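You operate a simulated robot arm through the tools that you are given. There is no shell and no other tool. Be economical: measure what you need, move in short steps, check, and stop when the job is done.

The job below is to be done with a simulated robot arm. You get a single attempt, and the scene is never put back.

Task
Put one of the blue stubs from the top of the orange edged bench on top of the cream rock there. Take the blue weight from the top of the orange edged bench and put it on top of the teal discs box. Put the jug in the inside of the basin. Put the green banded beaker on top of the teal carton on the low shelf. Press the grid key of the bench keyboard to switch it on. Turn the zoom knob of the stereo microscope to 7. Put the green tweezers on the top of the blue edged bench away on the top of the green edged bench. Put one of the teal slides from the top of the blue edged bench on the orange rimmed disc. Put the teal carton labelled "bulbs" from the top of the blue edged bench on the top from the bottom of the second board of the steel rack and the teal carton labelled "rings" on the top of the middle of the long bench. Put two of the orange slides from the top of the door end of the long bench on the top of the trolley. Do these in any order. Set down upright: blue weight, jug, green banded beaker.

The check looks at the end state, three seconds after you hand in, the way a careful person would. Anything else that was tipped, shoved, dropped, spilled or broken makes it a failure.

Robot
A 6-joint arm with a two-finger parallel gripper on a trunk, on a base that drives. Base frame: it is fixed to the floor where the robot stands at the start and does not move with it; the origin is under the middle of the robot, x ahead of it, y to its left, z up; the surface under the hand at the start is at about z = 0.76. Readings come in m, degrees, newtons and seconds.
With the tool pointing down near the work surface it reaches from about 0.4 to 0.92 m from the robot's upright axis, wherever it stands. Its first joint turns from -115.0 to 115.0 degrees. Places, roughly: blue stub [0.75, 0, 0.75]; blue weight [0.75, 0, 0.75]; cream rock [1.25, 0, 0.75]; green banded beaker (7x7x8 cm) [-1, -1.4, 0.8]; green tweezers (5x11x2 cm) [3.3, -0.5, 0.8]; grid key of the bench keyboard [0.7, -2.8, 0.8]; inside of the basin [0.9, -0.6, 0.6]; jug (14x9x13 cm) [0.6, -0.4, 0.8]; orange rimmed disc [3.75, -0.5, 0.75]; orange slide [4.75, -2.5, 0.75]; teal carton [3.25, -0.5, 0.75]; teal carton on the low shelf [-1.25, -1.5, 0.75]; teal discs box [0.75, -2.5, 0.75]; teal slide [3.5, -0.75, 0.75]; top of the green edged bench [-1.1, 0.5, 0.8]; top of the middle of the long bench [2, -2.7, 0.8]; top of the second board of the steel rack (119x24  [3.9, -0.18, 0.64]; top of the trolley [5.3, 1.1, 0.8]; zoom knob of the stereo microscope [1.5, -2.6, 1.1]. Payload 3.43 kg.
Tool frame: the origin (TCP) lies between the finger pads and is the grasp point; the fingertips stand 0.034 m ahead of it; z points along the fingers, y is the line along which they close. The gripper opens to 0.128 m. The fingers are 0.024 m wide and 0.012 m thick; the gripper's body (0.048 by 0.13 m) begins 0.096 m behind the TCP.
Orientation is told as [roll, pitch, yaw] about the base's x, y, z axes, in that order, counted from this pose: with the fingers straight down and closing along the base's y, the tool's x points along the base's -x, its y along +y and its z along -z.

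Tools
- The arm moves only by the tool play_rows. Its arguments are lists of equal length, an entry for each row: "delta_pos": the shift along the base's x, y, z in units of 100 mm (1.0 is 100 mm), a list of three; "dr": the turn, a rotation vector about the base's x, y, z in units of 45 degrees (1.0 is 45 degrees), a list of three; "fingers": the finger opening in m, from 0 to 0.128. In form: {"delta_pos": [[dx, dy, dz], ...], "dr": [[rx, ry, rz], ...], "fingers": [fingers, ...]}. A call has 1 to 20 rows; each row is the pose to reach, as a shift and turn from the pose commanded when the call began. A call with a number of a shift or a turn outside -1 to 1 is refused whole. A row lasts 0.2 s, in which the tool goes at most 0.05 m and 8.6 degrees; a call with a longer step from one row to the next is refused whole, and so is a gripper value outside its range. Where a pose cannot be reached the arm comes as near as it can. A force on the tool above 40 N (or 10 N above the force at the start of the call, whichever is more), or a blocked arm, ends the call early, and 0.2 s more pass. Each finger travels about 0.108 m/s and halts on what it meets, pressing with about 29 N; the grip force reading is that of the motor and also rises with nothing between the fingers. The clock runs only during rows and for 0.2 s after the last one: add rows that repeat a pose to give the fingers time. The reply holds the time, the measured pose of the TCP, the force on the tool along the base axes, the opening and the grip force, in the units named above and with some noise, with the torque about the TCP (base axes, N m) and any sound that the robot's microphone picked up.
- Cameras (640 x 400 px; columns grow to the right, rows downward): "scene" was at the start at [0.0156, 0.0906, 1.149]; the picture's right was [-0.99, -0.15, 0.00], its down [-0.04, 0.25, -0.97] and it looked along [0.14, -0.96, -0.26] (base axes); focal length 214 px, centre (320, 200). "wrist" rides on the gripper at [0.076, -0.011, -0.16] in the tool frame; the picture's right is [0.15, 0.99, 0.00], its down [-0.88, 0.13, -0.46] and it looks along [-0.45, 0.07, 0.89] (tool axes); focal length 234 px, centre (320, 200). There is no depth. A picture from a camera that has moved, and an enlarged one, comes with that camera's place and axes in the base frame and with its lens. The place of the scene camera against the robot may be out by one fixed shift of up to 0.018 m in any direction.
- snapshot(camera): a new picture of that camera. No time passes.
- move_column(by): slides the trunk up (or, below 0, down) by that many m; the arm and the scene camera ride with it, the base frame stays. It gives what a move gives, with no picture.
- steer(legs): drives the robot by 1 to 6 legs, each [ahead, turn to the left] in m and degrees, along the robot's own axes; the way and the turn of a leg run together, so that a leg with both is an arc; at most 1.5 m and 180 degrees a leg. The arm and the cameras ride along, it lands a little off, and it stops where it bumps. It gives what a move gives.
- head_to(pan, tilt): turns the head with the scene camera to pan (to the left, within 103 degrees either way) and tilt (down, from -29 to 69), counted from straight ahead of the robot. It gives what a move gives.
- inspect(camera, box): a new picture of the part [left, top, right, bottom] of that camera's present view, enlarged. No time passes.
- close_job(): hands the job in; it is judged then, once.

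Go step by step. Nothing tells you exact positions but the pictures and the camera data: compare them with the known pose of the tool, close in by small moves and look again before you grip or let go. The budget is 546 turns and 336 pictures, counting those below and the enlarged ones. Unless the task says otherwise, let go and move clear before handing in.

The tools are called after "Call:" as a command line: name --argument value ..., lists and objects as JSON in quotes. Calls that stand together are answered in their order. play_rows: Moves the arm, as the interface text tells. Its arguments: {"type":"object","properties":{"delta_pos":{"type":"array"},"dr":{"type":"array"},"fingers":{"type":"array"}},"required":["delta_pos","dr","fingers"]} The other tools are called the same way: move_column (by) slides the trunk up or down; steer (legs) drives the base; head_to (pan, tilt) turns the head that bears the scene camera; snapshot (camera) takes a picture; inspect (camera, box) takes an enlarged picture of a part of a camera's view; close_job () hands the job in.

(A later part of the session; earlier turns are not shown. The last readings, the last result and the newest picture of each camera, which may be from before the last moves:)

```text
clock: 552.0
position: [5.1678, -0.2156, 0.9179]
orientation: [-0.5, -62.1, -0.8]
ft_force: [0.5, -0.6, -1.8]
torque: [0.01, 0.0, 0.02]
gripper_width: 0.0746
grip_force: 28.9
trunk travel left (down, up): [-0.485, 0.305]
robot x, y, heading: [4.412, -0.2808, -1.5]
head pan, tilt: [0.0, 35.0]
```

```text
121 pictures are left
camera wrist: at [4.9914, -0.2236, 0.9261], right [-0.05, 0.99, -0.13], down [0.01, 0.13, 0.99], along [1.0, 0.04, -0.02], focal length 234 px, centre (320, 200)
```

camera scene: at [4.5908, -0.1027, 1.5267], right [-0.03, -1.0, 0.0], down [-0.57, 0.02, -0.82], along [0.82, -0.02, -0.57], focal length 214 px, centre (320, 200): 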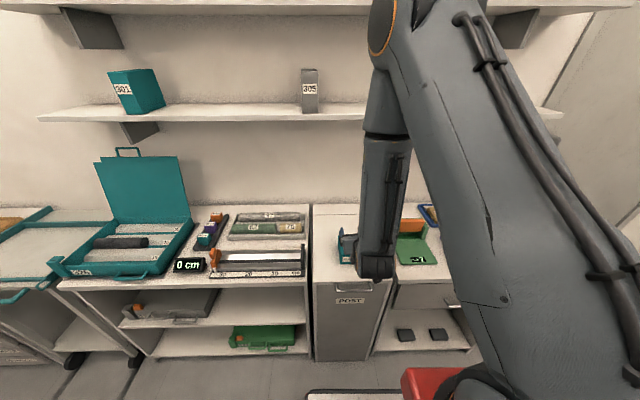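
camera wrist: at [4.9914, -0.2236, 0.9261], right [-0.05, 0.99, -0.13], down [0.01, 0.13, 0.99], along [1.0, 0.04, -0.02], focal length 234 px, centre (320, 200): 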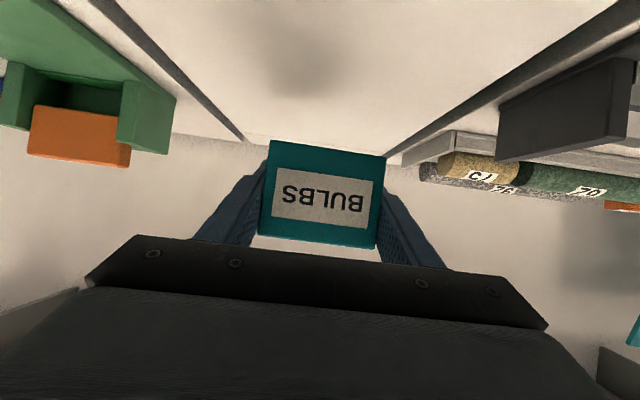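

BULBS is now held upright with a forward-tilted tool. Retract a little, then move to x≈4.66 and turn to face the rack.

Call:
play_rows --delta_pos '[[-0.3, 0, 0], [-0.6, 0, 0], [-0.9, 0, 0], [-1.0, 0, 0]]' --dr '[[0, 0, 0], [0, 0, 0], [0, 0, 0], [0, 0, 0]]' --fingers '[0.055, 0.055, 0.055, 0.055]'

Call:
play_rows --delta_pos '[[-0.2, 0, 0], [-0.4, 0, 0], [-0.6, 0, 0]]' --dr '[[0, 0, 0], [0, 0, 0], [0, 0, 0]]' --fingers '[0.055, 0.055, 0.055]'

Call:
steer --legs '[[0.24, 1.5], [0, 135]]'

Call:
head_to --pan 30 --tilt 25

Call:
snapshot --camera "scene"

```text
clock: 553.0
position: [5.0696, -0.2159, 0.9173]
orientation: [-0.6, -62.1, -0.7]
ft_force: [-1.3, -1.0, -1.2]
torque: [-0.02, 0.02, 0.01]
gripper_width: 0.0747
grip_force: 28.9
trunk travel left (down, up): [-0.485, 0.305]
robot x, y, heading: [4.4108, -0.2795, -1.4]
head pan, tilt: [0.0, 35.0]
```

```text
clock: 553.8
position: [5.0186, -0.2133, 0.9219]
orientation: [-0.6, -62.1, -0.8]
ft_force: [-0.1, 0.2, -1.9]
torque: [-0.02, 0.01, -0.02]
gripper_width: 0.0747
grip_force: 29.0
out of reach, approached as far as the arm can: row 3
trunk travel left (down, up): [-0.485, 0.305]
robot x, y, heading: [4.416, -0.2825, -1.3]
head pan, tilt: [0.0, 35.0]
```

```text
clock: 561.1
position: [4.1587, 0.0846, 0.9215]
orientation: [-0.7, -62.1, 135.9]
ft_force: [0.3, -0.4, -1.3]
torque: [-0.03, -0.03, 0.02]
gripper_width: 0.0745
grip_force: 29.5
trunk travel left (down, up): [-0.485, 0.305]
robot x, y, heading: [4.6492, -0.2829, 134.9]
head pan, tilt: [0.0, 35.0]
```

```text
clock: 562.1
position: [4.1597, 0.084, 0.9222]
orientation: [-0.6, -62.1, 136.0]
ft_force: [0.0, -0.2, -2.1]
torque: [-0.01, -0.05, 0.01]
gripper_width: 0.0746
grip_force: 28.5
trunk travel left (down, up): [-0.485, 0.305]
robot x, y, heading: [4.6517, -0.2813, 135.1]
head pan, tilt: [30.0, 25.0]
```

```text
120 pictures are left
camera scene: at [4.4423, -0.4307, 1.2424], right [0.26, 0.97, 0.0], down [0.41, -0.11, -0.91], along [-0.88, 0.23, -0.42], focal length 214 px, centre (320, 200)
```

scene: 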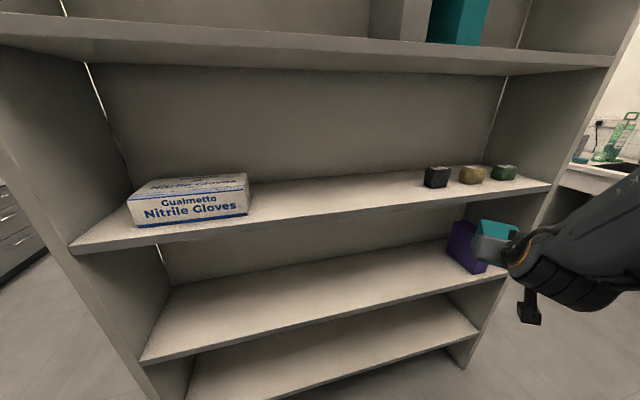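

Boards confirmed: second board front edge x≈4.018, z≈0.64, free from y -0.75 to 0.3. Lower the carton, then finish the turn.

Call:
play_rows --delta_pos '[[0, 0, -0.3], [0, 0, -0.6], [0, 0, -1.0]]' --dr '[[0, 0, 0], [0, 0, 0], [0, 0, 0]]' --fingers '[0.055, 0.055, 0.055]'

Call:
steer --legs '[[0, 45]]'

Call:
head_to --pan 0 --tilt 40

Call:
snapshot --camera "scene"

Call:
snapshot --camera "wrist"

```text
clock: 562.9
position: [4.1525, 0.0795, 0.8349]
orientation: [-3.2, -61.7, 137.6]
ft_force: [1.4, 0.6, -0.6]
torque: [-0.05, -0.01, 0.0]
gripper_width: 0.0743
grip_force: 29.2
out of reach, approached as far as the arm can: row 1, 2, 3
trunk travel left (down, up): [-0.485, 0.305]
robot x, y, heading: [4.6498, -0.2882, 135.3]
head pan, tilt: [30.0, 25.0]
```

```text
clock: 565.4
position: [4.0411, -0.3843, 0.8357]
orientation: [-3.2, -61.6, -176.7]
ft_force: [0.2, -1.0, -0.8]
torque: [-0.01, -0.03, 0.0]
gripper_width: 0.0745
grip_force: 29.1
trunk travel left (down, up): [-0.485, 0.305]
robot x, y, heading: [4.6484, -0.2839, -179.3]
head pan, tilt: [30.0, 25.0]
```

```text
clock: 566.3
position: [4.0414, -0.3835, 0.8349]
orientation: [-3.2, -61.5, -176.7]
ft_force: [-0.3, 0.0, -1.0]
torque: [-0.01, -0.01, 0.02]
gripper_width: 0.0747
grip_force: 29.1
trunk travel left (down, up): [-0.485, 0.305]
robot x, y, heading: [4.6479, -0.2812, -179.3]
head pan, tilt: [0.0, 40.0]
```

```text
119 pictures are left
camera scene: at [4.5949, -0.4915, 1.2192], right [-0.01, 1.0, 0.0], down [0.64, 0.01, -0.77], along [-0.77, -0.01, -0.64], focal length 214 px, centre (320, 200)
```

scene: 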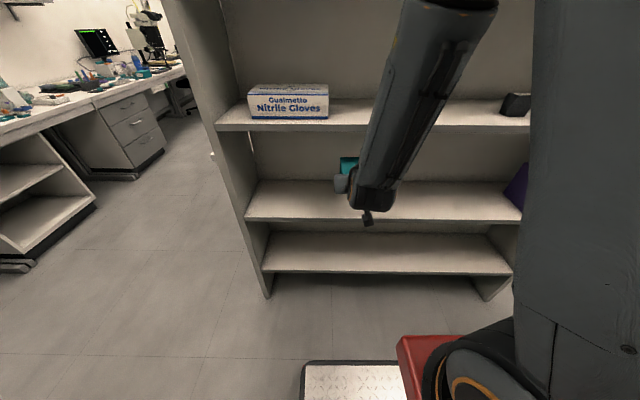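

```text
118 pictures are left
camera wrist: at [4.2175, -0.3716, 0.8449], right [0.08, -0.98, -0.15], down [-0.02, -0.16, 0.99], along [-1.0, -0.07, -0.03], focal length 234 px, centre (320, 200)
```

wrist: 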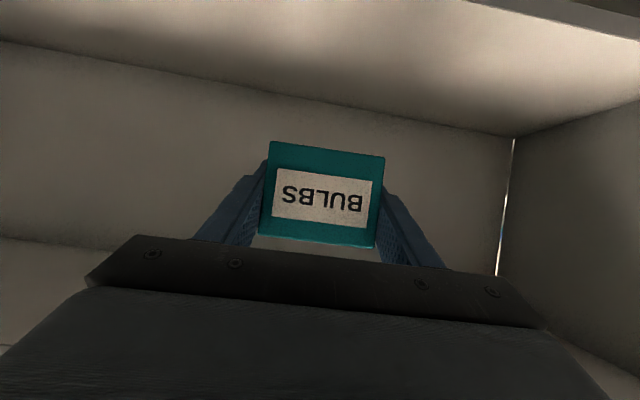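

Call:
play_rows --delta_pos '[[-0.2, 0, 0], [-0.4, 0, 0], [-0.6, 0, 0], [-0.78, 0, 0]]' --dr '[[0, 0, 0], [0, 0, 0], [0, 0, 0], [0, 0, 0]]' --fingers '[0.055, 0.055, 0.055, 0.055]'

Call:
move_column --by -0.12

Call:
snapshot --camera "wrist"

Call:
inspect --camera "scene" --box '[260, 100, 420, 240]'

```text
clock: 567.3
position: [3.9626, -0.3837, 0.8361]
orientation: [-3.2, -61.7, -176.7]
ft_force: [-0.8, 0.4, -1.7]
torque: [0.03, -0.04, 0.01]
gripper_width: 0.0745
grip_force: 29.0
trunk travel left (down, up): [-0.485, 0.305]
robot x, y, heading: [4.6487, -0.2846, -179.1]
head pan, tilt: [0.0, 40.0]
```

```text
clock: 568.8
position: [3.9616, -0.3825, 0.7164]
orientation: [-3.2, -61.7, -176.7]
ft_force: [-0.3, 0.1, -1.3]
torque: [-0.03, -0.02, -0.01]
gripper_width: 0.0746
grip_force: 28.5
trunk travel left (down, up): [-0.365, 0.425]
robot x, y, heading: [4.6479, -0.2856, -179.0]
head pan, tilt: [0.0, 40.0]
```

```text
117 pictures are left
camera wrist: at [4.1395, -0.3717, 0.725], right [0.08, -0.98, -0.15], down [-0.01, -0.16, 0.99], along [-1.0, -0.07, -0.03], focal length 234 px, centre (320, 200)
```

wrist: 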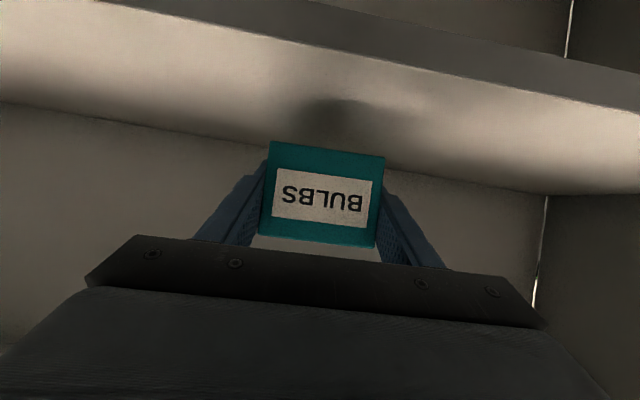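

```text
2.86 times, centred on (340, 170) of scene
camera zoom: at [4.5614, -0.4919, 1.0991], right [-0.01, 1.0, 0.0], down [0.64, 0.01, -0.77], along [-0.77, -0.01, -0.64], focal length 613 px, centre (263, 286)
```

zoom: 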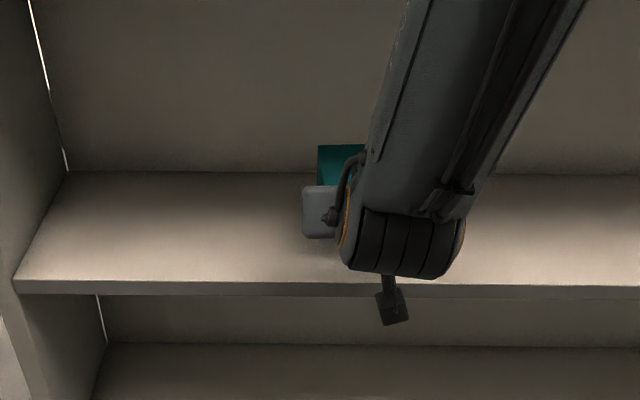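

Call:
move_column --by -0.025

Call:
play_rows --delta_pos '[[0, 0, -0.03], [0, 0, -0.06], [0, 0, -0.09], [0, 0, -0.12]]' --dr '[[0, 0, 0], [0, 0, 0], [0, 0, 0], [0, 0, 0]]' --fingers '[0.055, 0.055, 0.055, 0.055]'

Call:
snapshot --camera "wrist"

```text
clock: 569.5
position: [3.963, -0.3838, 0.6901]
orientation: [-3.3, -61.6, -176.7]
ft_force: [0.1, 0.3, -1.4]
torque: [0.03, -0.04, -0.01]
gripper_width: 0.0747
grip_force: 29.0
trunk travel left (down, up): [-0.34, 0.45]
robot x, y, heading: [4.6445, -0.2817, -179.2]
head pan, tilt: [0.0, 40.0]
```

```text
clock: 570.5
position: [3.9632, -0.3837, 0.6796]
orientation: [-3.3, -61.9, -176.7]
ft_force: [1.0, 0.8, 6.5]
torque: [-0.27, 0.52, -0.02]
gripper_width: 0.0747
grip_force: 28.5
trunk travel left (down, up): [-0.34, 0.45]
robot x, y, heading: [4.6511, -0.2794, -179.3]
head pan, tilt: [0.0, 40.0]
```

```text
115 pictures are left
camera wrist: at [4.1392, -0.3716, 0.6884], right [0.08, -0.98, -0.16], down [-0.01, -0.16, 0.99], along [-1.0, -0.07, -0.02], focal length 234 px, centre (320, 200)
```

wrist: 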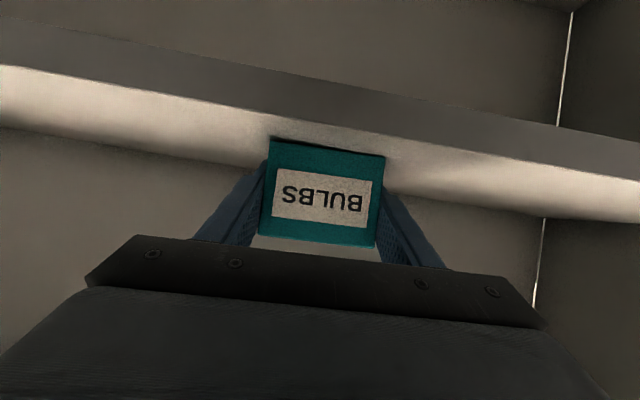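

Contact on the board. Open and draw back along the tool axis.

Call:
play_rows --delta_pos '[[0, 0, 0], [0, 0, 0.02], [0, 0, 0.03], [0, 0, 0.03], [0.3, 0, 0.15], [0.6, 0, 0.3], [0.9, 0, 0.45]]' --dr '[[0, 0, 0], [0, 0, 0], [0, 0, 0], [0, 0, 0], [0, 0, 0], [0, 0, 0], [0, 0, 0]]' --fingers '[0.075, 0.09, 0.11, 0.11, 0.11, 0.11, 0.11]'

Call:
snapshot --camera "wrist"

```text
clock: 572.1
position: [4.0061, -0.4002, 0.7222]
orientation: [-3.2, -61.6, -176.8]
ft_force: [0.6, 0.1, 0.6]
torque: [0.03, 0.0, 0.0]
gripper_width: 0.11
grip_force: 0.0
out of reach, approached as far as the arm can: row 6, 7
trunk travel left (down, up): [-0.34, 0.45]
robot x, y, heading: [4.6449, -0.285, -179.6]
head pan, tilt: [0.0, 40.0]
```

```text
114 pictures are left
camera wrist: at [4.1836, -0.3891, 0.7323], right [0.08, -0.98, -0.15], down [-0.02, -0.16, 0.99], along [-1.0, -0.07, -0.03], focal length 234 px, centre (320, 200)
```

wrist: 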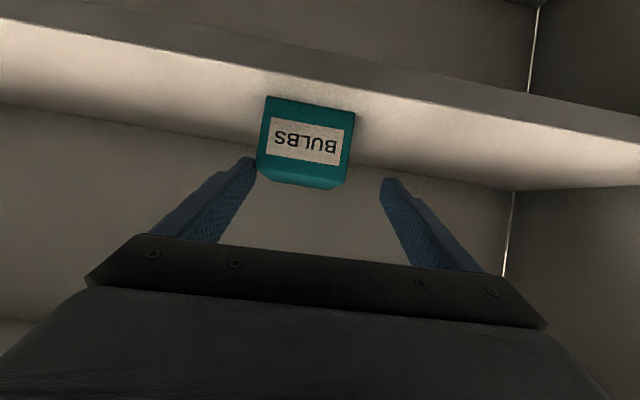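

Call:
move_column --by 0.06

Call:
steer --legs '[[-0.13, 0]]'

Call:
snapshot --camera "wrist"

```text
clock: 573.1
position: [4.0064, -0.3997, 0.7835]
orientation: [-3.1, -61.6, -176.7]
ft_force: [-0.4, 0.9, -0.2]
torque: [0.02, -0.02, 0.0]
gripper_width: 0.1101
grip_force: 0.1
trunk travel left (down, up): [-0.4, 0.39]
robot x, y, heading: [4.6468, -0.2829, -179.0]
head pan, tilt: [0.0, 40.0]
```

```text
clock: 574.6
position: [4.1364, -0.3964, 0.7842]
orientation: [-3.1, -61.7, -177.0]
ft_force: [0.5, -0.4, -0.3]
torque: [0.02, -0.03, 0.02]
gripper_width: 0.1099
grip_force: 0.0
trunk travel left (down, up): [-0.4, 0.39]
robot x, y, heading: [4.7764, -0.2831, -179.0]
head pan, tilt: [0.0, 40.0]
stopped in leg 1: the robot was blocked; the commanded pose is now the measured one
```

```text
113 pictures are left
camera wrist: at [4.3116, -0.3855, 0.7936], right [0.08, -0.99, -0.15], down [-0.01, -0.16, 0.99], along [-1.0, -0.07, -0.03], focal length 234 px, centre (320, 200)
```

wrist: 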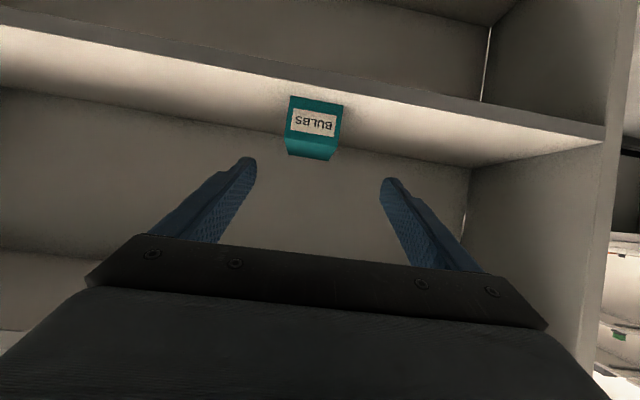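

BULBS stands upright on the second board. Straighten the tool and raise.

Call:
move_column --by 0.2

Call:
play_rows --delta_pos '[[0, 0, 0], [0, 0, 0.1], [0.1, 0, 0.1], [0.2, 0, 0.1], [0.2, 0, 0.1], [0.2, 0, 0.1]]' --dr '[[0, -0.17, 0], [0, -0.34, 0], [0, -0.51, 0], [0, -0.68, 0], [0, -0.85, 0], [0, -1.0, 0]]' --fingers '[0.1, 0.08, 0.06, 0.06, 0.06, 0.06]'

Call:
play_rows --delta_pos '[[0, 0.1, 0], [0, 0.2, 0], [0, 0.3, 0]]' --dr '[[0, -0.17, 0], [0, -0.34, 0], [0, -0.38, 0]]' --fingers '[0.06, 0.06, 0.06]'

```text
clock: 576.7
position: [4.1349, -0.3974, 0.9828]
orientation: [-3.2, -61.7, -176.8]
ft_force: [0.9, -0.7, 0.4]
torque: [-0.02, -0.01, -0.01]
gripper_width: 0.1101
grip_force: 0.0
trunk travel left (down, up): [-0.6, 0.19]
robot x, y, heading: [4.7776, -0.278, -179.2]
head pan, tilt: [0.0, 40.0]
```

```text
clock: 578.1
position: [4.1548, -0.397, 0.9937]
orientation: [-0.9, -16.7, -178.3]
ft_force: [0.5, 0.1, 0.4]
torque: [-0.01, 0.0, 0.01]
gripper_width: 0.0601
grip_force: 0.1
out of reach, approached as far as the arm can: row 3, 4
trunk travel left (down, up): [-0.6, 0.19]
robot x, y, heading: [4.7792, -0.2819, -179.0]
head pan, tilt: [0.0, 40.0]
```

```text
clock: 578.9
position: [4.156, -0.3688, 0.9946]
orientation: [-0.3, 0.5, -178.4]
ft_force: [0.2, 0.5, 0.2]
torque: [0.03, 0.01, 0.0]
gripper_width: 0.0602
grip_force: 0.1
trunk travel left (down, up): [-0.6, 0.19]
robot x, y, heading: [4.7744, -0.2831, -179.5]
head pan, tilt: [0.0, 40.0]
```

Call:
play_rows --delta_pos '[[0.4, 0.2, 0], [0.8, 0.4, 0.1], [1.0, 0.4, 0.5], [1.0, 0.4, 1.0]]' --dr '[[0, 0, 0], [0, 0, 0], [0, 0, 0], [0, 0, 0]]' --fingers '[0.06, 0.06, 0.06, 0.06]'

Call:
play_rows --delta_pos '[[0.2, 0.1, 0], [0.5, 0.2, 0.1], [0.6, 0.2, 0.4]]' --dr '[[0, 0, 0], [0, 0, 0], [0, 0, 0]]' --fingers '[0.06, 0.06, 0.06]'

Call:
steer --legs '[[0.22, 0], [0, -90]]'

Call:
head_to --pan -25 --tilt 25

Call:
snapshot --camera "scene"

```text
clock: 579.9
position: [4.2548, -0.3275, 1.0968]
orientation: [-0.3, 0.5, -178.6]
ft_force: [-0.2, 1.0, -0.4]
torque: [-0.03, -0.01, -0.03]
gripper_width: 0.0601
grip_force: 0.0
trunk travel left (down, up): [-0.6, 0.19]
robot x, y, heading: [4.775, -0.2828, -179.3]
head pan, tilt: [0.0, 40.0]
```

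```text
clock: 580.7
position: [4.3151, -0.3058, 1.1354]
orientation: [-0.3, 0.4, -178.5]
ft_force: [-0.5, 0.8, 0.3]
torque: [0.01, -0.06, -0.03]
gripper_width: 0.0599
grip_force: 0.0
trunk travel left (down, up): [-0.6, 0.19]
robot x, y, heading: [4.7736, -0.2838, -179.1]
head pan, tilt: [0.0, 40.0]
```

```text
clock: 586.3
position: [4.5394, 0.1774, 1.1349]
orientation: [-0.3, 0.4, 90.9]
ft_force: [-0.5, -0.5, 0.2]
torque: [-0.01, 0.01, -0.03]
gripper_width: 0.06
grip_force: 0.0
trunk travel left (down, up): [-0.6, 0.19]
robot x, y, heading: [4.5624, -0.2845, 90.0]
head pan, tilt: [0.0, 40.0]
```

```text
clock: 587.1
position: [4.539, 0.1759, 1.1359]
orientation: [-0.4, 0.4, 91.0]
ft_force: [-1.0, 0.8, -0.1]
torque: [0.0, 0.0, 0.03]
gripper_width: 0.0598
grip_force: 0.1
trunk travel left (down, up): [-0.6, 0.19]
robot x, y, heading: [4.5585, -0.2842, 90.0]
head pan, tilt: [-25.0, 25.0]
```

```text
112 pictures are left
camera scene: at [4.4033, -0.2744, 1.3574], right [0.91, -0.42, 0.0], down [-0.18, -0.38, -0.91], along [0.38, 0.82, -0.42], focal length 214 px, centre (320, 200)
```

scene: 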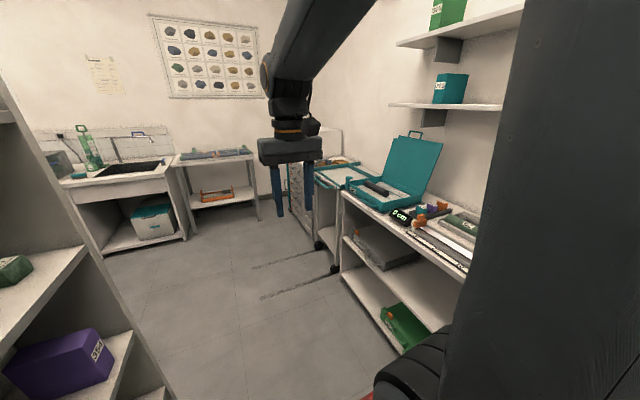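

The trolley with a blank top is ahead at about (5.3,1.1). Now go back for an orange slide at the door end of the long bench.

Call:
steer --legs '[[-1.3, 0], [0, 180], [0.3, 0]]'

Call:
head_to --pan 0 --tilt 40

Call:
snapshot --camera "scene"

Call:
snapshot --camera "wrist"

```text
clock: 602.7
position: [4.5625, -2.3588, 1.1351]
orientation: [-0.3, 0.4, -89.6]
ft_force: [-0.2, -0.1, -0.3]
torque: [0.01, 0.0, 0.02]
gripper_width: 0.0599
grip_force: 0.0
trunk travel left (down, up): [-0.6, 0.19]
robot x, y, heading: [4.5478, -1.9012, -90.4]
head pan, tilt: [-25.0, 25.0]
```

```text
clock: 603.6
position: [4.5632, -2.3593, 1.1357]
orientation: [-0.2, 0.3, -89.7]
ft_force: [-0.2, 1.4, -0.2]
torque: [-0.02, 0.02, -0.01]
gripper_width: 0.0599
grip_force: 0.2
trunk travel left (down, up): [-0.6, 0.19]
robot x, y, heading: [4.5465, -1.8968, -90.6]
head pan, tilt: [0.0, 40.0]
```

```text
111 pictures are left
camera scene: at [4.7421, -1.9352, 1.3342], right [-1.0, 0.01, 0.0], down [0.01, 0.64, -0.77], along [-0.01, -0.77, -0.64], focal length 214 px, centre (320, 200)
```

scene: 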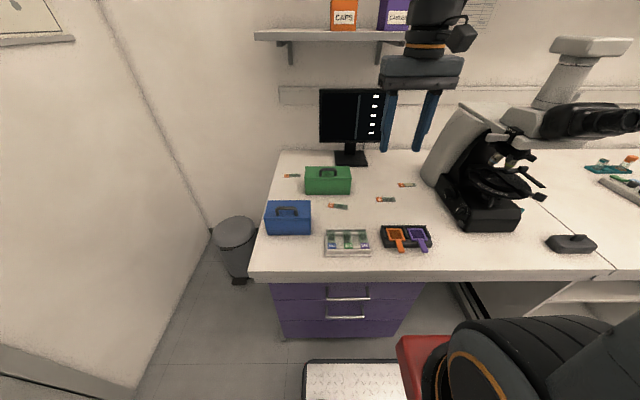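

```text
110 pictures are left
camera wrist: at [4.5513, -2.2848, 1.2958], right [0.99, 0.15, 0.0], down [0.14, -0.88, 0.45], along [0.06, -0.44, -0.89], focal length 234 px, centre (320, 200)
```

wrist: 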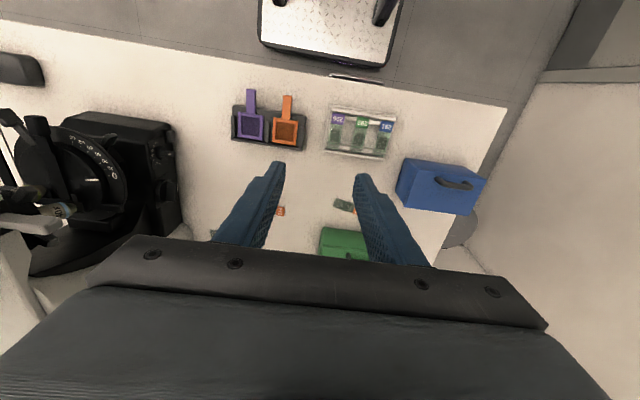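

Slide A is at about (4.649,-2.558), axis about -18°. I'll grip it lengthwise (yaw ≈ -108°).

Call:
play_rows --delta_pos '[[0.2, -0.4, 0], [0.4, -0.8, -0.1], [0.7, -1.0, -0.4], [0.8, -1.0, -0.7]]' --dr '[[0, 0, -0.1], [0, 0, -0.2], [0, 0, -0.3], [0, 0, -0.42]]' --fingers '[0.08, 0.1, 0.11, 0.11]'

Call:
play_rows --delta_pos '[[0, -0.4, -0.1], [0.05, -0.8, -0.3], [0.05, -0.9, -0.7], [0.05, -0.9, -1.0]]' --dr '[[0, 0, 0], [0, 0, 0], [0, 0, 0], [0, 0, 0]]' --fingers '[0.11, 0.11, 0.11, 0.11]'

Call:
snapshot --camera "wrist"

```text
clock: 604.6
position: [4.6424, -2.458, 1.0635]
orientation: [-0.3, 0.3, -108.6]
ft_force: [-0.3, 0.5, -0.5]
torque: [-0.06, -0.03, 0.01]
gripper_width: 0.1101
grip_force: 0.1
trunk travel left (down, up): [-0.6, 0.19]
robot x, y, heading: [4.5451, -1.8952, -90.6]
head pan, tilt: [0.0, 40.0]
```

```text
clock: 605.6
position: [4.6486, -2.5473, 0.9632]
orientation: [-0.3, 0.2, -108.6]
ft_force: [-0.1, 0.2, 0.0]
torque: [-0.01, -0.01, 0.01]
gripper_width: 0.1099
grip_force: 0.0
trunk travel left (down, up): [-0.6, 0.19]
robot x, y, heading: [4.548, -1.8955, -90.7]
head pan, tilt: [0.0, 40.0]
```

```text
109 pictures are left
camera wrist: at [4.662, -2.4743, 1.1244], right [0.98, -0.18, 0.0], down [-0.16, -0.88, 0.45], along [-0.08, -0.44, -0.89], focal length 234 px, centre (320, 200)
```

wrist: 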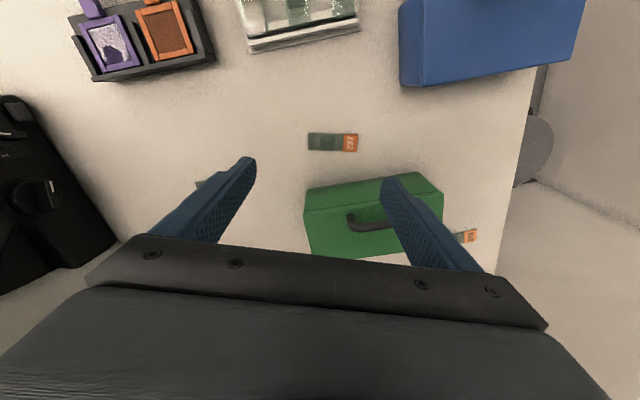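

Call:
play_rows --delta_pos '[[0.1, -0.04, -0.2], [0.18, -0.08, -0.5], [0.18, -0.08, -0.8], [0.18, -0.08, -1.0]]' --dr '[[0, 0, 0.1], [0, 0, 0.135], [0, 0, 0.135], [0, 0, 0.135]]' --fingers '[0.105, 0.105, 0.105, 0.105]'

Call:
inspect --camera "wrist" --box '[200, 100, 440, 270]'

Call:
inspect --camera "scene" --box '[270, 140, 400, 240]'

```text
clock: 606.6
position: [4.6641, -2.5564, 0.8651]
orientation: [-0.3, 0.5, -102.6]
ft_force: [0.2, -0.3, 0.3]
torque: [-0.05, 0.04, 0.04]
gripper_width: 0.105
grip_force: 0.0
trunk travel left (down, up): [-0.6, 0.19]
robot x, y, heading: [4.547, -1.8996, -90.4]
head pan, tilt: [0.0, 40.0]
```

```text
2.35 times, centred on (320, 185) of wrist
camera zoom: at [4.6698, -2.4815, 1.0256], right [1.0, -0.07, 0.0], down [-0.06, -0.89, 0.45], along [-0.04, -0.45, -0.89], focal length 551 px, centre (320, 235)
```

zoom: 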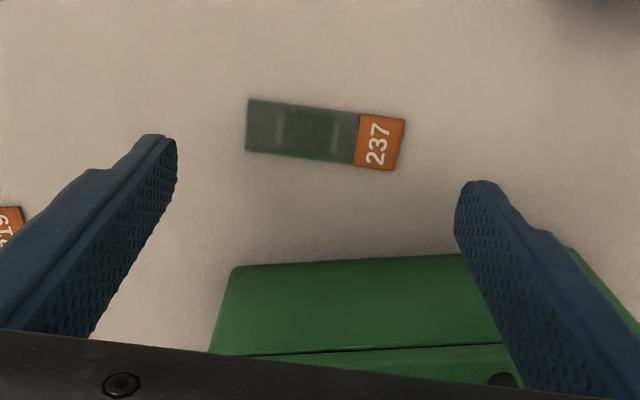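

```text
4.00 times, centred on (335, 190) of scene
camera zoom: at [4.7421, -1.9351, 1.3341], right [-1.0, 0.01, 0.0], down [0.01, 0.64, -0.77], along [-0.01, -0.77, -0.64], focal length 858 px, centre (260, 240)
```

zoom: 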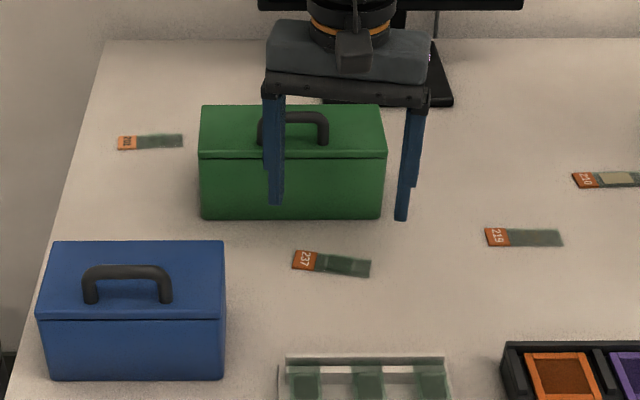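

Call:
play_rows --delta_pos '[[0, -0.03, -0.3], [0, -0.03, -0.55], [0, -0.03, -0.62], [0, -0.03, -0.68], [0, -0.03, -0.72]]' --dr '[[0, 0, 0.03], [0, 0, 0.03], [0, 0, 0.03], [0, 0, 0.03], [0, 0, 0.03]]' --fingers '[0.105, 0.105, 0.105, 0.105, 0.105]'

Call:
play_rows --delta_pos '[[0, 0, 0.01], [0, 0, 0.015], [0, 0, 0.015], [0, 0, 0.015], [0, 0, 0.015]]' --dr '[[0, 0, 0], [0, 0, 0], [0, 0, 0], [0, 0, 0], [0, 0, 0]]' --fingers '[0.09, 0.08, 0.07, 0.065, 0.065]'

Call:
play_rows --delta_pos '[[0, 0, 0.1], [0, 0, 0.3], [0, 0, 0.6], [0, 0.1, 1.0]]' --dr '[[0, 0, 0], [0, 0, 0], [0, 0, 0], [0, 0, 0]]' --fingers '[0.065, 0.065, 0.065, 0.065]'

Call:
inspect --camera "wrist" --box '[200, 100, 440, 270]'

```text
clock: 607.8
position: [4.6644, -2.5603, 0.795]
orientation: [-0.3, 0.2, -101.1]
ft_force: [0.3, 0.7, 3.9]
torque: [-0.07, -0.2, 0.08]
gripper_width: 0.1047
grip_force: 0.0
trunk travel left (down, up): [-0.6, 0.19]
robot x, y, heading: [4.5475, -1.901, -90.5]
head pan, tilt: [0.0, 40.0]
```

```text
clock: 609.0
position: [4.6646, -2.5595, 0.7936]
orientation: [-0.2, 0.4, -101.1]
ft_force: [0.0, -0.9, -0.4]
torque: [-0.04, -0.01, -0.01]
gripper_width: 0.0745
grip_force: 29.4
trunk travel left (down, up): [-0.6, 0.19]
robot x, y, heading: [4.5466, -1.8993, -90.4]
head pan, tilt: [0.0, 40.0]
```

```text
clock: 610.0
position: [4.6657, -2.5506, 0.8942]
orientation: [-0.4, 0.5, -101.2]
ft_force: [-0.5, -0.3, -1.3]
torque: [0.04, -0.04, -0.01]
gripper_width: 0.0748
grip_force: 28.6
trunk travel left (down, up): [-0.6, 0.19]
robot x, y, heading: [4.5459, -1.8989, -90.5]
head pan, tilt: [0.0, 40.0]
```

```text
2.35 times, centred on (320, 185) of wrist
camera zoom: at [4.6693, -2.4754, 1.0544], right [1.0, -0.05, -0.01], down [-0.04, -0.89, 0.45], along [-0.03, -0.45, -0.89], focal length 551 px, centre (320, 235)
```

zoom: 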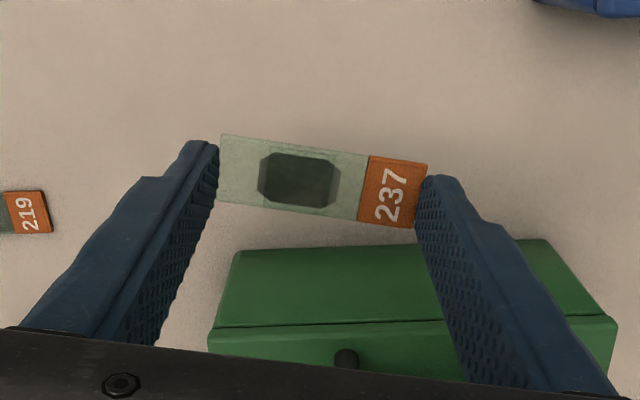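

Slide 237 held. Carry it to the trolley.

Call:
play_rows --delta_pos '[[0, 0.1, 0.4], [-0.1, 0.2, 0.8], [-0.2, 0.5, 1.0], [-0.4, 0.9, 1.0]]' --dr '[[0, 0, 0.05], [0, 0, 0.1], [0, 0, 0.15], [0, 0, 0.25]]' --fingers '[0.065, 0.065, 0.065, 0.065]'

Call:
play_rows --delta_pos '[[-0.2, 0.3, 0.3], [-0.4, 0.6, 0.6], [-0.6, 1.0, 0.8], [-0.7, 1.0, 1.0]]' --dr '[[0, 0, 0], [0, 0, 0], [0, 0, 0], [0, 0, 0]]' --fingers '[0.065, 0.065, 0.065, 0.065]'

Call:
steer --legs '[[-0.28, 0], [0, 180], [1.4, 0], [1.2, 0], [0, -90]]'

Call:
snapshot --camera "scene"

Call:
snapshot --camera "wrist"

```text
clock: 611.0
position: [4.6231, -2.4596, 0.9936]
orientation: [-0.3, 0.4, -89.9]
ft_force: [0.2, -0.5, -1.0]
torque: [0.05, 0.01, -0.01]
gripper_width: 0.0744
grip_force: 28.7
trunk travel left (down, up): [-0.6, 0.19]
robot x, y, heading: [4.5483, -1.8987, -90.8]
head pan, tilt: [0.0, 40.0]
```

```text
clock: 612.0
position: [4.5549, -2.3611, 1.0939]
orientation: [-0.3, 0.4, -89.9]
ft_force: [2.3, -0.1, -0.2]
torque: [0.04, 0.0, -0.01]
gripper_width: 0.0744
grip_force: 29.1
trunk travel left (down, up): [-0.6, 0.19]
robot x, y, heading: [4.5498, -1.8994, -90.5]
head pan, tilt: [0.0, 40.0]
```

```text
clock: 637.7
position: [4.9991, 1.0525, 1.0939]
orientation: [-0.3, 0.4, 1.3]
ft_force: [0.6, 0.1, 0.0]
torque: [-0.03, -0.01, 0.02]
gripper_width: 0.0745
grip_force: 29.3
trunk travel left (down, up): [-0.6, 0.19]
robot x, y, heading: [4.5339, 1.0341, 0.5]
head pan, tilt: [0.0, 40.0]
```

```text
105 pictures are left
camera scene: at [4.5569, 1.2185, 1.3341], right [0.01, -1.0, 0.0], down [-0.64, -0.01, -0.77], along [0.77, 0.01, -0.64], focal length 214 px, centre (320, 200)
```

scene: 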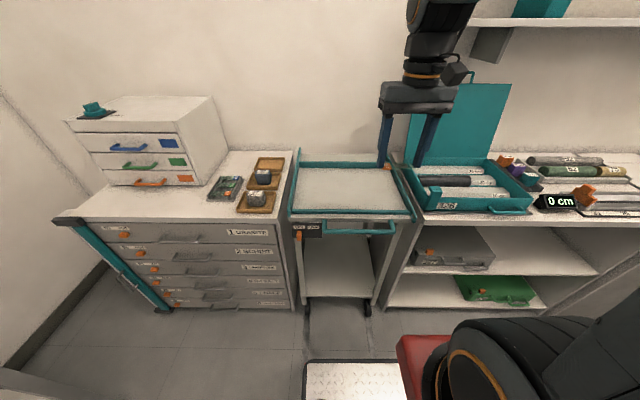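

```text
104 pictures are left
camera wrist: at [4.9232, 1.0395, 1.254], right [-0.17, 0.99, 0.0], down [0.88, 0.15, 0.45], along [0.44, 0.07, -0.89], focal length 234 px, centre (320, 200)
```

wrist: 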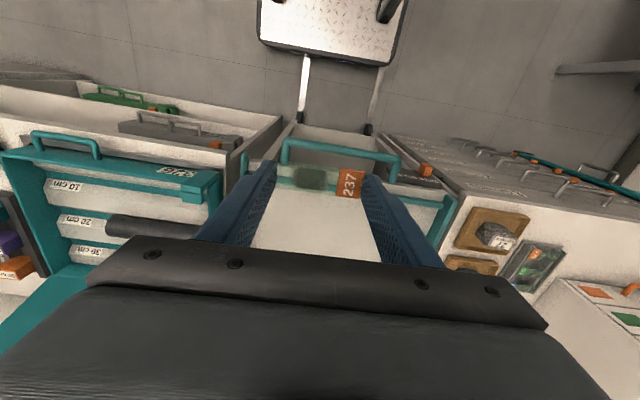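

Call:
play_rows --delta_pos '[[0.4, -0.05, 0], [0.8, -0.1, 0], [1.0, -0.2, -0.2], [1.0, -0.3, -0.6]]' --dr '[[0, 0, 0], [0, 0, 0], [0, 0, 0], [0, 0, 0]]' --fingers '[0.065, 0.065, 0.065, 0.065]'

Call:
play_rows --delta_pos '[[0.4, 0, 0], [0.8, 0, 0], [1.0, 0, -0.3], [1.0, 0, -0.6]]' --dr '[[0, 0, 0], [0, 0, 0], [0, 0, 0], [0, 0, 0]]' --fingers '[0.065, 0.065, 0.065, 0.065]'

Call:
play_rows --delta_pos '[[0.3, 0, -0.1], [0.4, 0, -0.2], [0.4, 0, -0.4]]' --dr '[[0, 0, 0], [0, 0, 0], [0, 0, 0]]' --fingers '[0.065, 0.065, 0.065]'

Call:
inspect --camera "scene" --box '[280, 110, 440, 240]'

Call:
inspect --camera "wrist" --box '[200, 90, 440, 270]'

```text
clock: 638.7
position: [5.0963, 1.0211, 1.0346]
orientation: [-0.3, 0.4, 1.3]
ft_force: [0.4, 0.2, 0.5]
torque: [0.0, -0.04, 0.02]
gripper_width: 0.0744
grip_force: 29.2
trunk travel left (down, up): [-0.6, 0.19]
robot x, y, heading: [4.5386, 1.036, 0.6]
head pan, tilt: [0.0, 40.0]
```

```text
clock: 639.7
position: [5.1968, 1.0214, 0.9745]
orientation: [-0.4, 0.4, 1.3]
ft_force: [0.3, 0.3, -0.3]
torque: [0.01, -0.04, 0.02]
gripper_width: 0.0747
grip_force: 29.4
trunk travel left (down, up): [-0.6, 0.19]
robot x, y, heading: [4.5382, 1.0339, 0.6]
head pan, tilt: [0.0, 40.0]
```

```text
clock: 640.5
position: [5.2376, 1.0225, 0.9328]
orientation: [-0.3, 0.4, 1.3]
ft_force: [0.2, 0.1, -0.4]
torque: [-0.01, 0.02, 0.0]
gripper_width: 0.0746
grip_force: 29.4
trunk travel left (down, up): [-0.6, 0.19]
robot x, y, heading: [4.5398, 1.0352, 0.7]
head pan, tilt: [0.0, 40.0]
```

```text
3.08 times, centred on (360, 175) of scene
camera zoom: at [4.5568, 1.2185, 1.3341], right [0.01, -1.0, 0.0], down [-0.64, -0.01, -0.77], along [0.77, 0.01, -0.64], focal length 660 px, centre (197, 277)
```

zoom: 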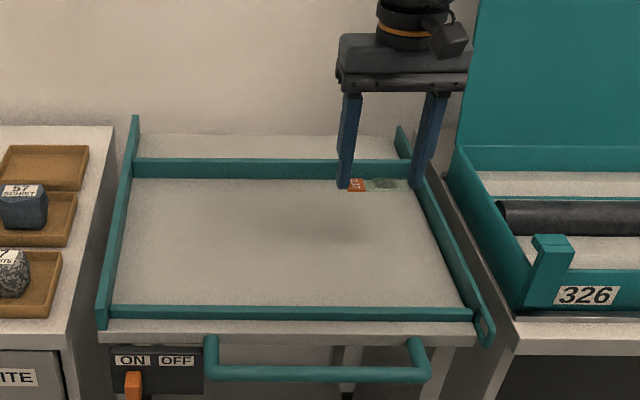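

```text
2.22 times, centred on (320, 180) of wrist
camera zoom: at [5.1623, 1.0091, 1.0935], right [-0.17, 0.99, 0.0], down [0.88, 0.15, 0.45], along [0.44, 0.07, -0.89], focal length 520 px, centre (320, 244)
```

zoom: 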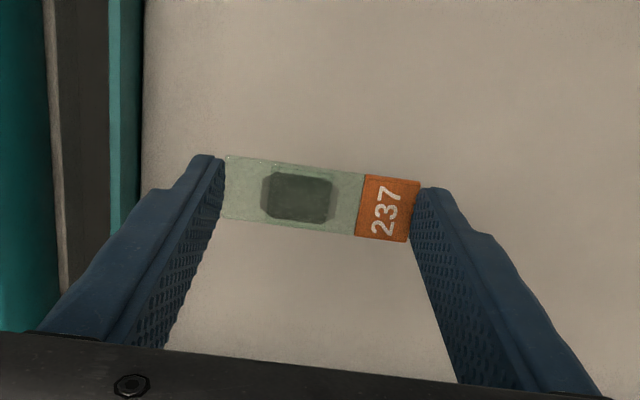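

Call:
play_rows --delta_pos '[[0, 0, -0.3], [0, 0, -0.5], [0, 0, -0.7], [0, 0, -0.8], [0, 0, -0.85]]' --dr '[[0, 0, 0], [0, 0, 0], [0, 0, 0], [0, 0, 0], [0, 0, 0]]' --fingers '[0.065, 0.065, 0.065, 0.065, 0.065]'

Call:
inspect --camera "scene" --box '[280, 110, 440, 240]'

```text
clock: 641.7
position: [5.2372, 1.0222, 0.8481]
orientation: [-0.3, 0.2, 1.2]
ft_force: [0.3, 0.7, -0.1]
torque: [-0.01, -0.01, 0.0]
gripper_width: 0.0745
grip_force: 28.7
trunk travel left (down, up): [-0.6, 0.19]
robot x, y, heading: [4.5303, 1.0353, 0.8]
head pan, tilt: [0.0, 40.0]
```

```text
3.08 times, centred on (360, 175) of scene
camera zoom: at [4.5569, 1.2185, 1.3341], right [0.01, -1.0, 0.0], down [-0.64, -0.01, -0.77], along [0.77, 0.01, -0.64], focal length 660 px, centre (197, 277)
```

zoom: 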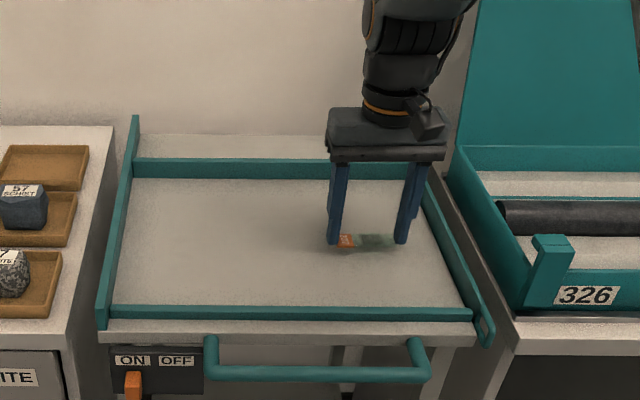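

Call:
play_rows --delta_pos '[[0, 0, -0.05], [0, 0, -0.1], [0, 0, -0.13], [0, 0, -0.16]]' --dr '[[0, 0, 0], [0, 0, 0], [0, 0, 0], [0, 0, 0]]' --fingers '[0.065, 0.065, 0.065, 0.065]'

Call:
play_rows --delta_pos '[[0, 0, -0.04], [0, 0, -0.08], [0, 0, -0.12], [0, 0, -0.16]]' --dr '[[0, 0, 0], [0, 0, 0], [0, 0, 0], [0, 0, 0]]' --fingers '[0.065, 0.065, 0.065, 0.065]'

```text
clock: 642.7
position: [5.2372, 1.0228, 0.8342]
orientation: [-0.3, 0.4, 1.2]
ft_force: [-0.5, -0.3, 3.3]
torque: [0.15, 0.02, 0.03]
gripper_width: 0.0744
grip_force: 28.7
trunk travel left (down, up): [-0.6, 0.19]
robot x, y, heading: [4.535, 1.0371, 0.7]
head pan, tilt: [0.0, 40.0]
```

```text
clock: 643.2
position: [5.2378, 1.0215, 0.8328]
orientation: [-0.3, 0.0, 1.4]
ft_force: [-11.6, 0.1, 19.3]
torque: [0.86, 0.38, 0.57]
gripper_width: 0.0746
grip_force: 28.8
trunk travel left (down, up): [-0.6, 0.19]
robot x, y, heading: [4.5349, 1.0337, 0.6]
head pan, tilt: [0.0, 40.0]
stopped in row 2: the force on the tool passed its limit at 47 N (the readings are from after the stop); the commanded pose is now the measured one
```

Contact on the trolley top (≈0.80). Release and rise.

Call:
play_rows --delta_pos '[[0, 0, 0.01], [0, 0, 0.01], [0, 0, 0.01], [0, 0, 0.2], [0, 0, 0.6], [0, 0, 1.0]]' --dr '[[0, 0, 0], [0, 0, 0], [0, 0, 0], [0, 0, 0], [0, 0, 0], [0, 0, 0]]' --fingers '[0.075, 0.085, 0.09, 0.09, 0.09, 0.09]'

Call:
play_rows --delta_pos '[[-0.2, 0, 0.4], [-0.5, 0, 0.7], [-0.9, 0, 0.9], [-1.0, 0, 1.0]]' --dr '[[0, 0, 0], [0, 0, 0], [0, 0, 0], [0, 0, 0]]' --fingers '[0.09, 0.09, 0.09, 0.09]'

Call:
play_rows --delta_pos '[[-0.4, 0, 0.2], [-0.8, 0, 0.4], [-1.0, 0, 0.7]]' --dr '[[0, 0, 0], [0, 0, 0], [0, 0, 0]]' --fingers '[0.09, 0.09, 0.09]'

Call:
inspect --camera "scene" --box '[280, 110, 440, 240]'

Call:
steer --legs '[[0, 90], [-1.35, 0], [-1.25, 0], [0, 180], [0.27, 0]]'

Call:
snapshot --camera "wrist"

```text
clock: 644.6
position: [5.2406, 1.0226, 0.9333]
orientation: [-0.4, 0.1, 1.3]
ft_force: [-0.3, 0.0, -0.3]
torque: [-0.01, 0.02, 0.01]
gripper_width: 0.0899
grip_force: 0.1
trunk travel left (down, up): [-0.6, 0.19]
robot x, y, heading: [4.5385, 1.0328, 0.9]
head pan, tilt: [0.0, 40.0]
```

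```text
clock: 645.6
position: [5.1399, 1.0222, 1.033]
orientation: [-0.3, 0.0, 1.1]
ft_force: [-0.2, 0.0, 0.1]
torque: [-0.01, 0.0, 0.01]
gripper_width: 0.09
grip_force: 0.0
trunk travel left (down, up): [-0.6, 0.19]
robot x, y, heading: [4.5347, 1.0334, 0.5]
head pan, tilt: [0.0, 40.0]
```

```text
clock: 646.4
position: [5.0401, 1.0223, 1.1015]
orientation: [-0.3, 0.1, 1.2]
ft_force: [1.0, -0.2, 0.7]
torque: [0.01, 0.03, 0.03]
gripper_width: 0.0897
grip_force: 0.0
trunk travel left (down, up): [-0.6, 0.19]
robot x, y, heading: [4.5331, 1.0357, 0.9]
head pan, tilt: [0.0, 40.0]
```

```text
3.08 times, centred on (360, 175) of scene
camera zoom: at [4.5574, 1.2185, 1.3341], right [0.01, -1.0, 0.0], down [-0.64, -0.01, -0.77], along [0.77, 0.01, -0.64], focal length 660 px, centre (197, 277)
```

zoom: 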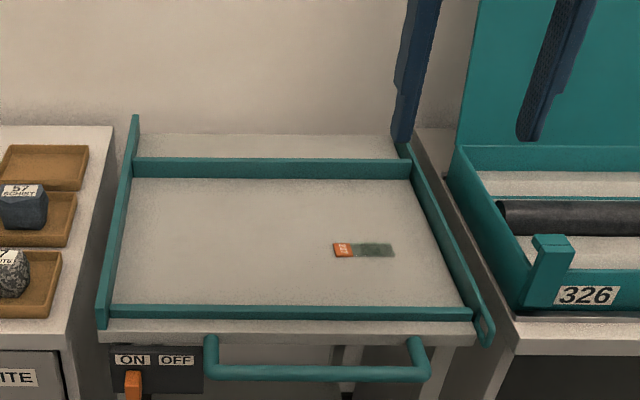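

```text
clock: 671.6
position: [4.5768, -2.3184, 1.1011]
orientation: [-0.3, 0.0, -89.1]
ft_force: [0.0, 0.0, -1.3]
torque: [0.01, -0.03, 0.0]
gripper_width: 0.0899
grip_force: 0.0
trunk travel left (down, up): [-0.6, 0.19]
robot x, y, heading: [4.5959, -1.8134, -89.7]
head pan, tilt: [0.0, 40.0]
```

```text
99 pictures are left
camera wrist: at [4.5646, -2.243, 1.2614], right [0.99, 0.16, -0.01], down [0.15, -0.88, 0.45], along [0.07, -0.45, -0.89], focal length 234 px, centre (320, 200)
```

wrist: 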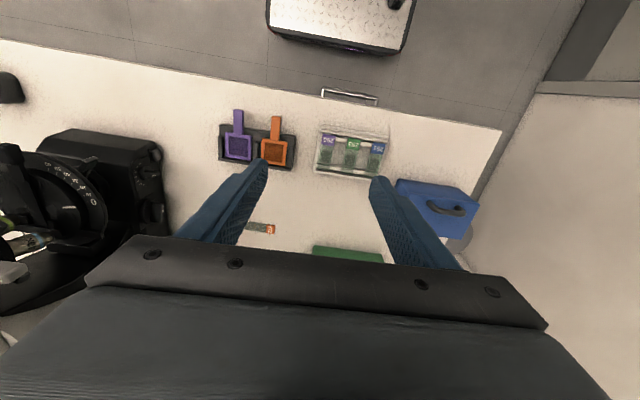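

Call:
play_rows --delta_pos '[[-0.2, -0.4, 0], [-0.4, -0.8, 0], [-0.6, -1.0, -0.2]]' --dr '[[0, 0, -0.05], [0, 0, -0.11], [0, 0, -0.11]]' --fingers '[0.1, 0.105, 0.105]'

Call:
play_rows --delta_pos '[[-0.2, -0.4, 0], [-0.4, -0.8, -0.2], [-0.57, -1.0, -0.5], [-0.57, -1.0, -0.9]]' --dr '[[0, 0, 0], [0, 0, 0], [0, 0, 0], [0, 0, 0]]' --fingers '[0.105, 0.105, 0.105, 0.105]'

Call:
play_rows --delta_pos '[[0, -0.3, -0.2], [0, -0.7, -0.4], [0, -0.75, -0.7]]' --dr '[[0, 0, 0], [0, 0, 0], [0, 0, 0]]' --fingers '[0.105, 0.105, 0.105]'

Call:
snapshot --camera "wrist"

```text
clock: 672.5
position: [4.5155, -2.418, 1.0826]
orientation: [-0.3, 0.0, -94.0]
ft_force: [0.7, 0.7, 1.3]
torque: [-0.04, 0.07, 0.01]
gripper_width: 0.1049
grip_force: 0.0
trunk travel left (down, up): [-0.6, 0.19]
robot x, y, heading: [4.5919, -1.8137, -89.6]
head pan, tilt: [0.0, 40.0]
```

```text
clock: 673.5
position: [4.4603, -2.5203, 0.9947]
orientation: [-0.3, 0.1, -93.9]
ft_force: [-0.5, 0.6, -0.6]
torque: [-0.03, 0.04, -0.02]
gripper_width: 0.1052
grip_force: 0.0
trunk travel left (down, up): [-0.6, 0.19]
robot x, y, heading: [4.5913, -1.8163, -89.5]
head pan, tilt: [0.0, 40.0]
```

```text
clock: 674.2
position: [4.4612, -2.5943, 0.9213]
orientation: [-0.3, 0.0, -94.0]
ft_force: [-0.1, 0.1, 0.4]
torque: [-0.05, -0.01, 0.01]
gripper_width: 0.1049
grip_force: 0.1
trunk travel left (down, up): [-0.6, 0.19]
robot x, y, heading: [4.5948, -1.8128, -89.4]
head pan, tilt: [0.0, 40.0]
```

```text
98 pictures are left
camera wrist: at [4.4552, -2.5183, 1.0815], right [1.0, 0.08, -0.01], down [0.07, -0.89, 0.45], along [0.03, -0.45, -0.89], focal length 234 px, centre (320, 200)
```

wrist: 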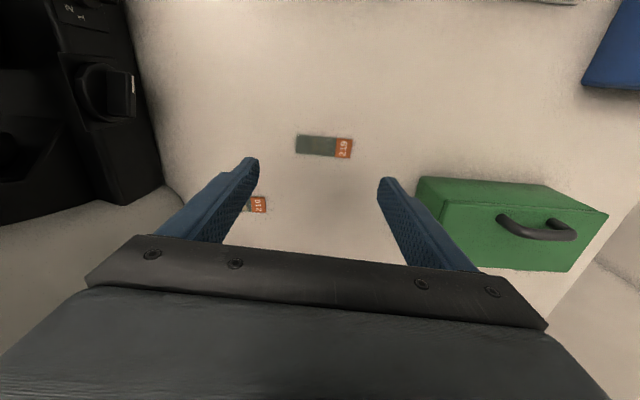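

Call:
play_rows --delta_pos '[[0.04, -0.04, -0.3], [0.04, -0.04, -0.6], [0.04, -0.04, -1.0]]' --dr '[[0, 0, 0.07], [0, 0, 0.07], [0, 0, 0.07]]' --fingers '[0.105, 0.105, 0.105]'

Call:
play_rows --delta_pos '[[0, 0, -0.1], [0, 0, -0.16], [0, 0, -0.22], [0, 0, -0.27]]' --dr '[[0, 0, 0], [0, 0, 0], [0, 0, 0], [0, 0, 0]]' --fingers '[0.105, 0.105, 0.105, 0.105]'

Call:
inspect --camera "wrist" --box '[200, 90, 440, 270]'

```text
clock: 675.0
position: [4.4624, -2.5976, 0.8212]
orientation: [-0.3, 0.0, -90.9]
ft_force: [-0.2, -0.7, 1.5]
torque: [-0.02, -0.01, 0.02]
gripper_width: 0.1049
grip_force: 0.0
trunk travel left (down, up): [-0.6, 0.19]
robot x, y, heading: [4.5944, -1.8143, -89.7]
head pan, tilt: [0.0, 40.0]
```

```text
clock: 676.0
position: [4.4632, -2.5974, 0.7944]
orientation: [-0.3, 0.0, -90.9]
ft_force: [0.8, 0.3, -0.9]
torque: [0.03, -0.03, 0.0]
gripper_width: 0.1047
grip_force: 0.0
trunk travel left (down, up): [-0.6, 0.19]
robot x, y, heading: [4.5955, -1.8123, -89.5]
head pan, tilt: [0.0, 40.0]
```

```text
2.22 times, centred on (320, 180) of wrist
camera zoom: at [4.4542, -2.5225, 0.9546], right [0.99, 0.13, -0.01], down [0.12, -0.88, 0.45], along [0.05, -0.45, -0.89], focal length 520 px, centre (320, 244)
```

zoom: 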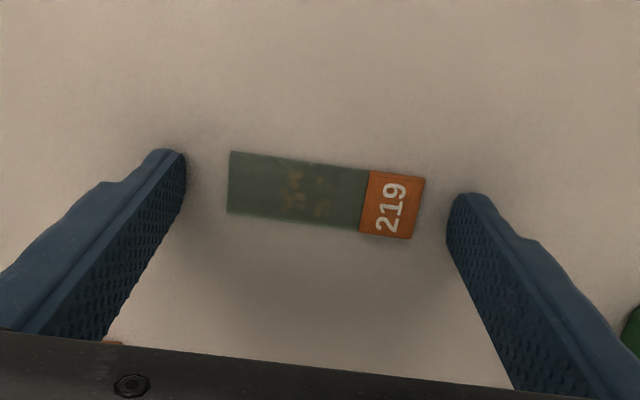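

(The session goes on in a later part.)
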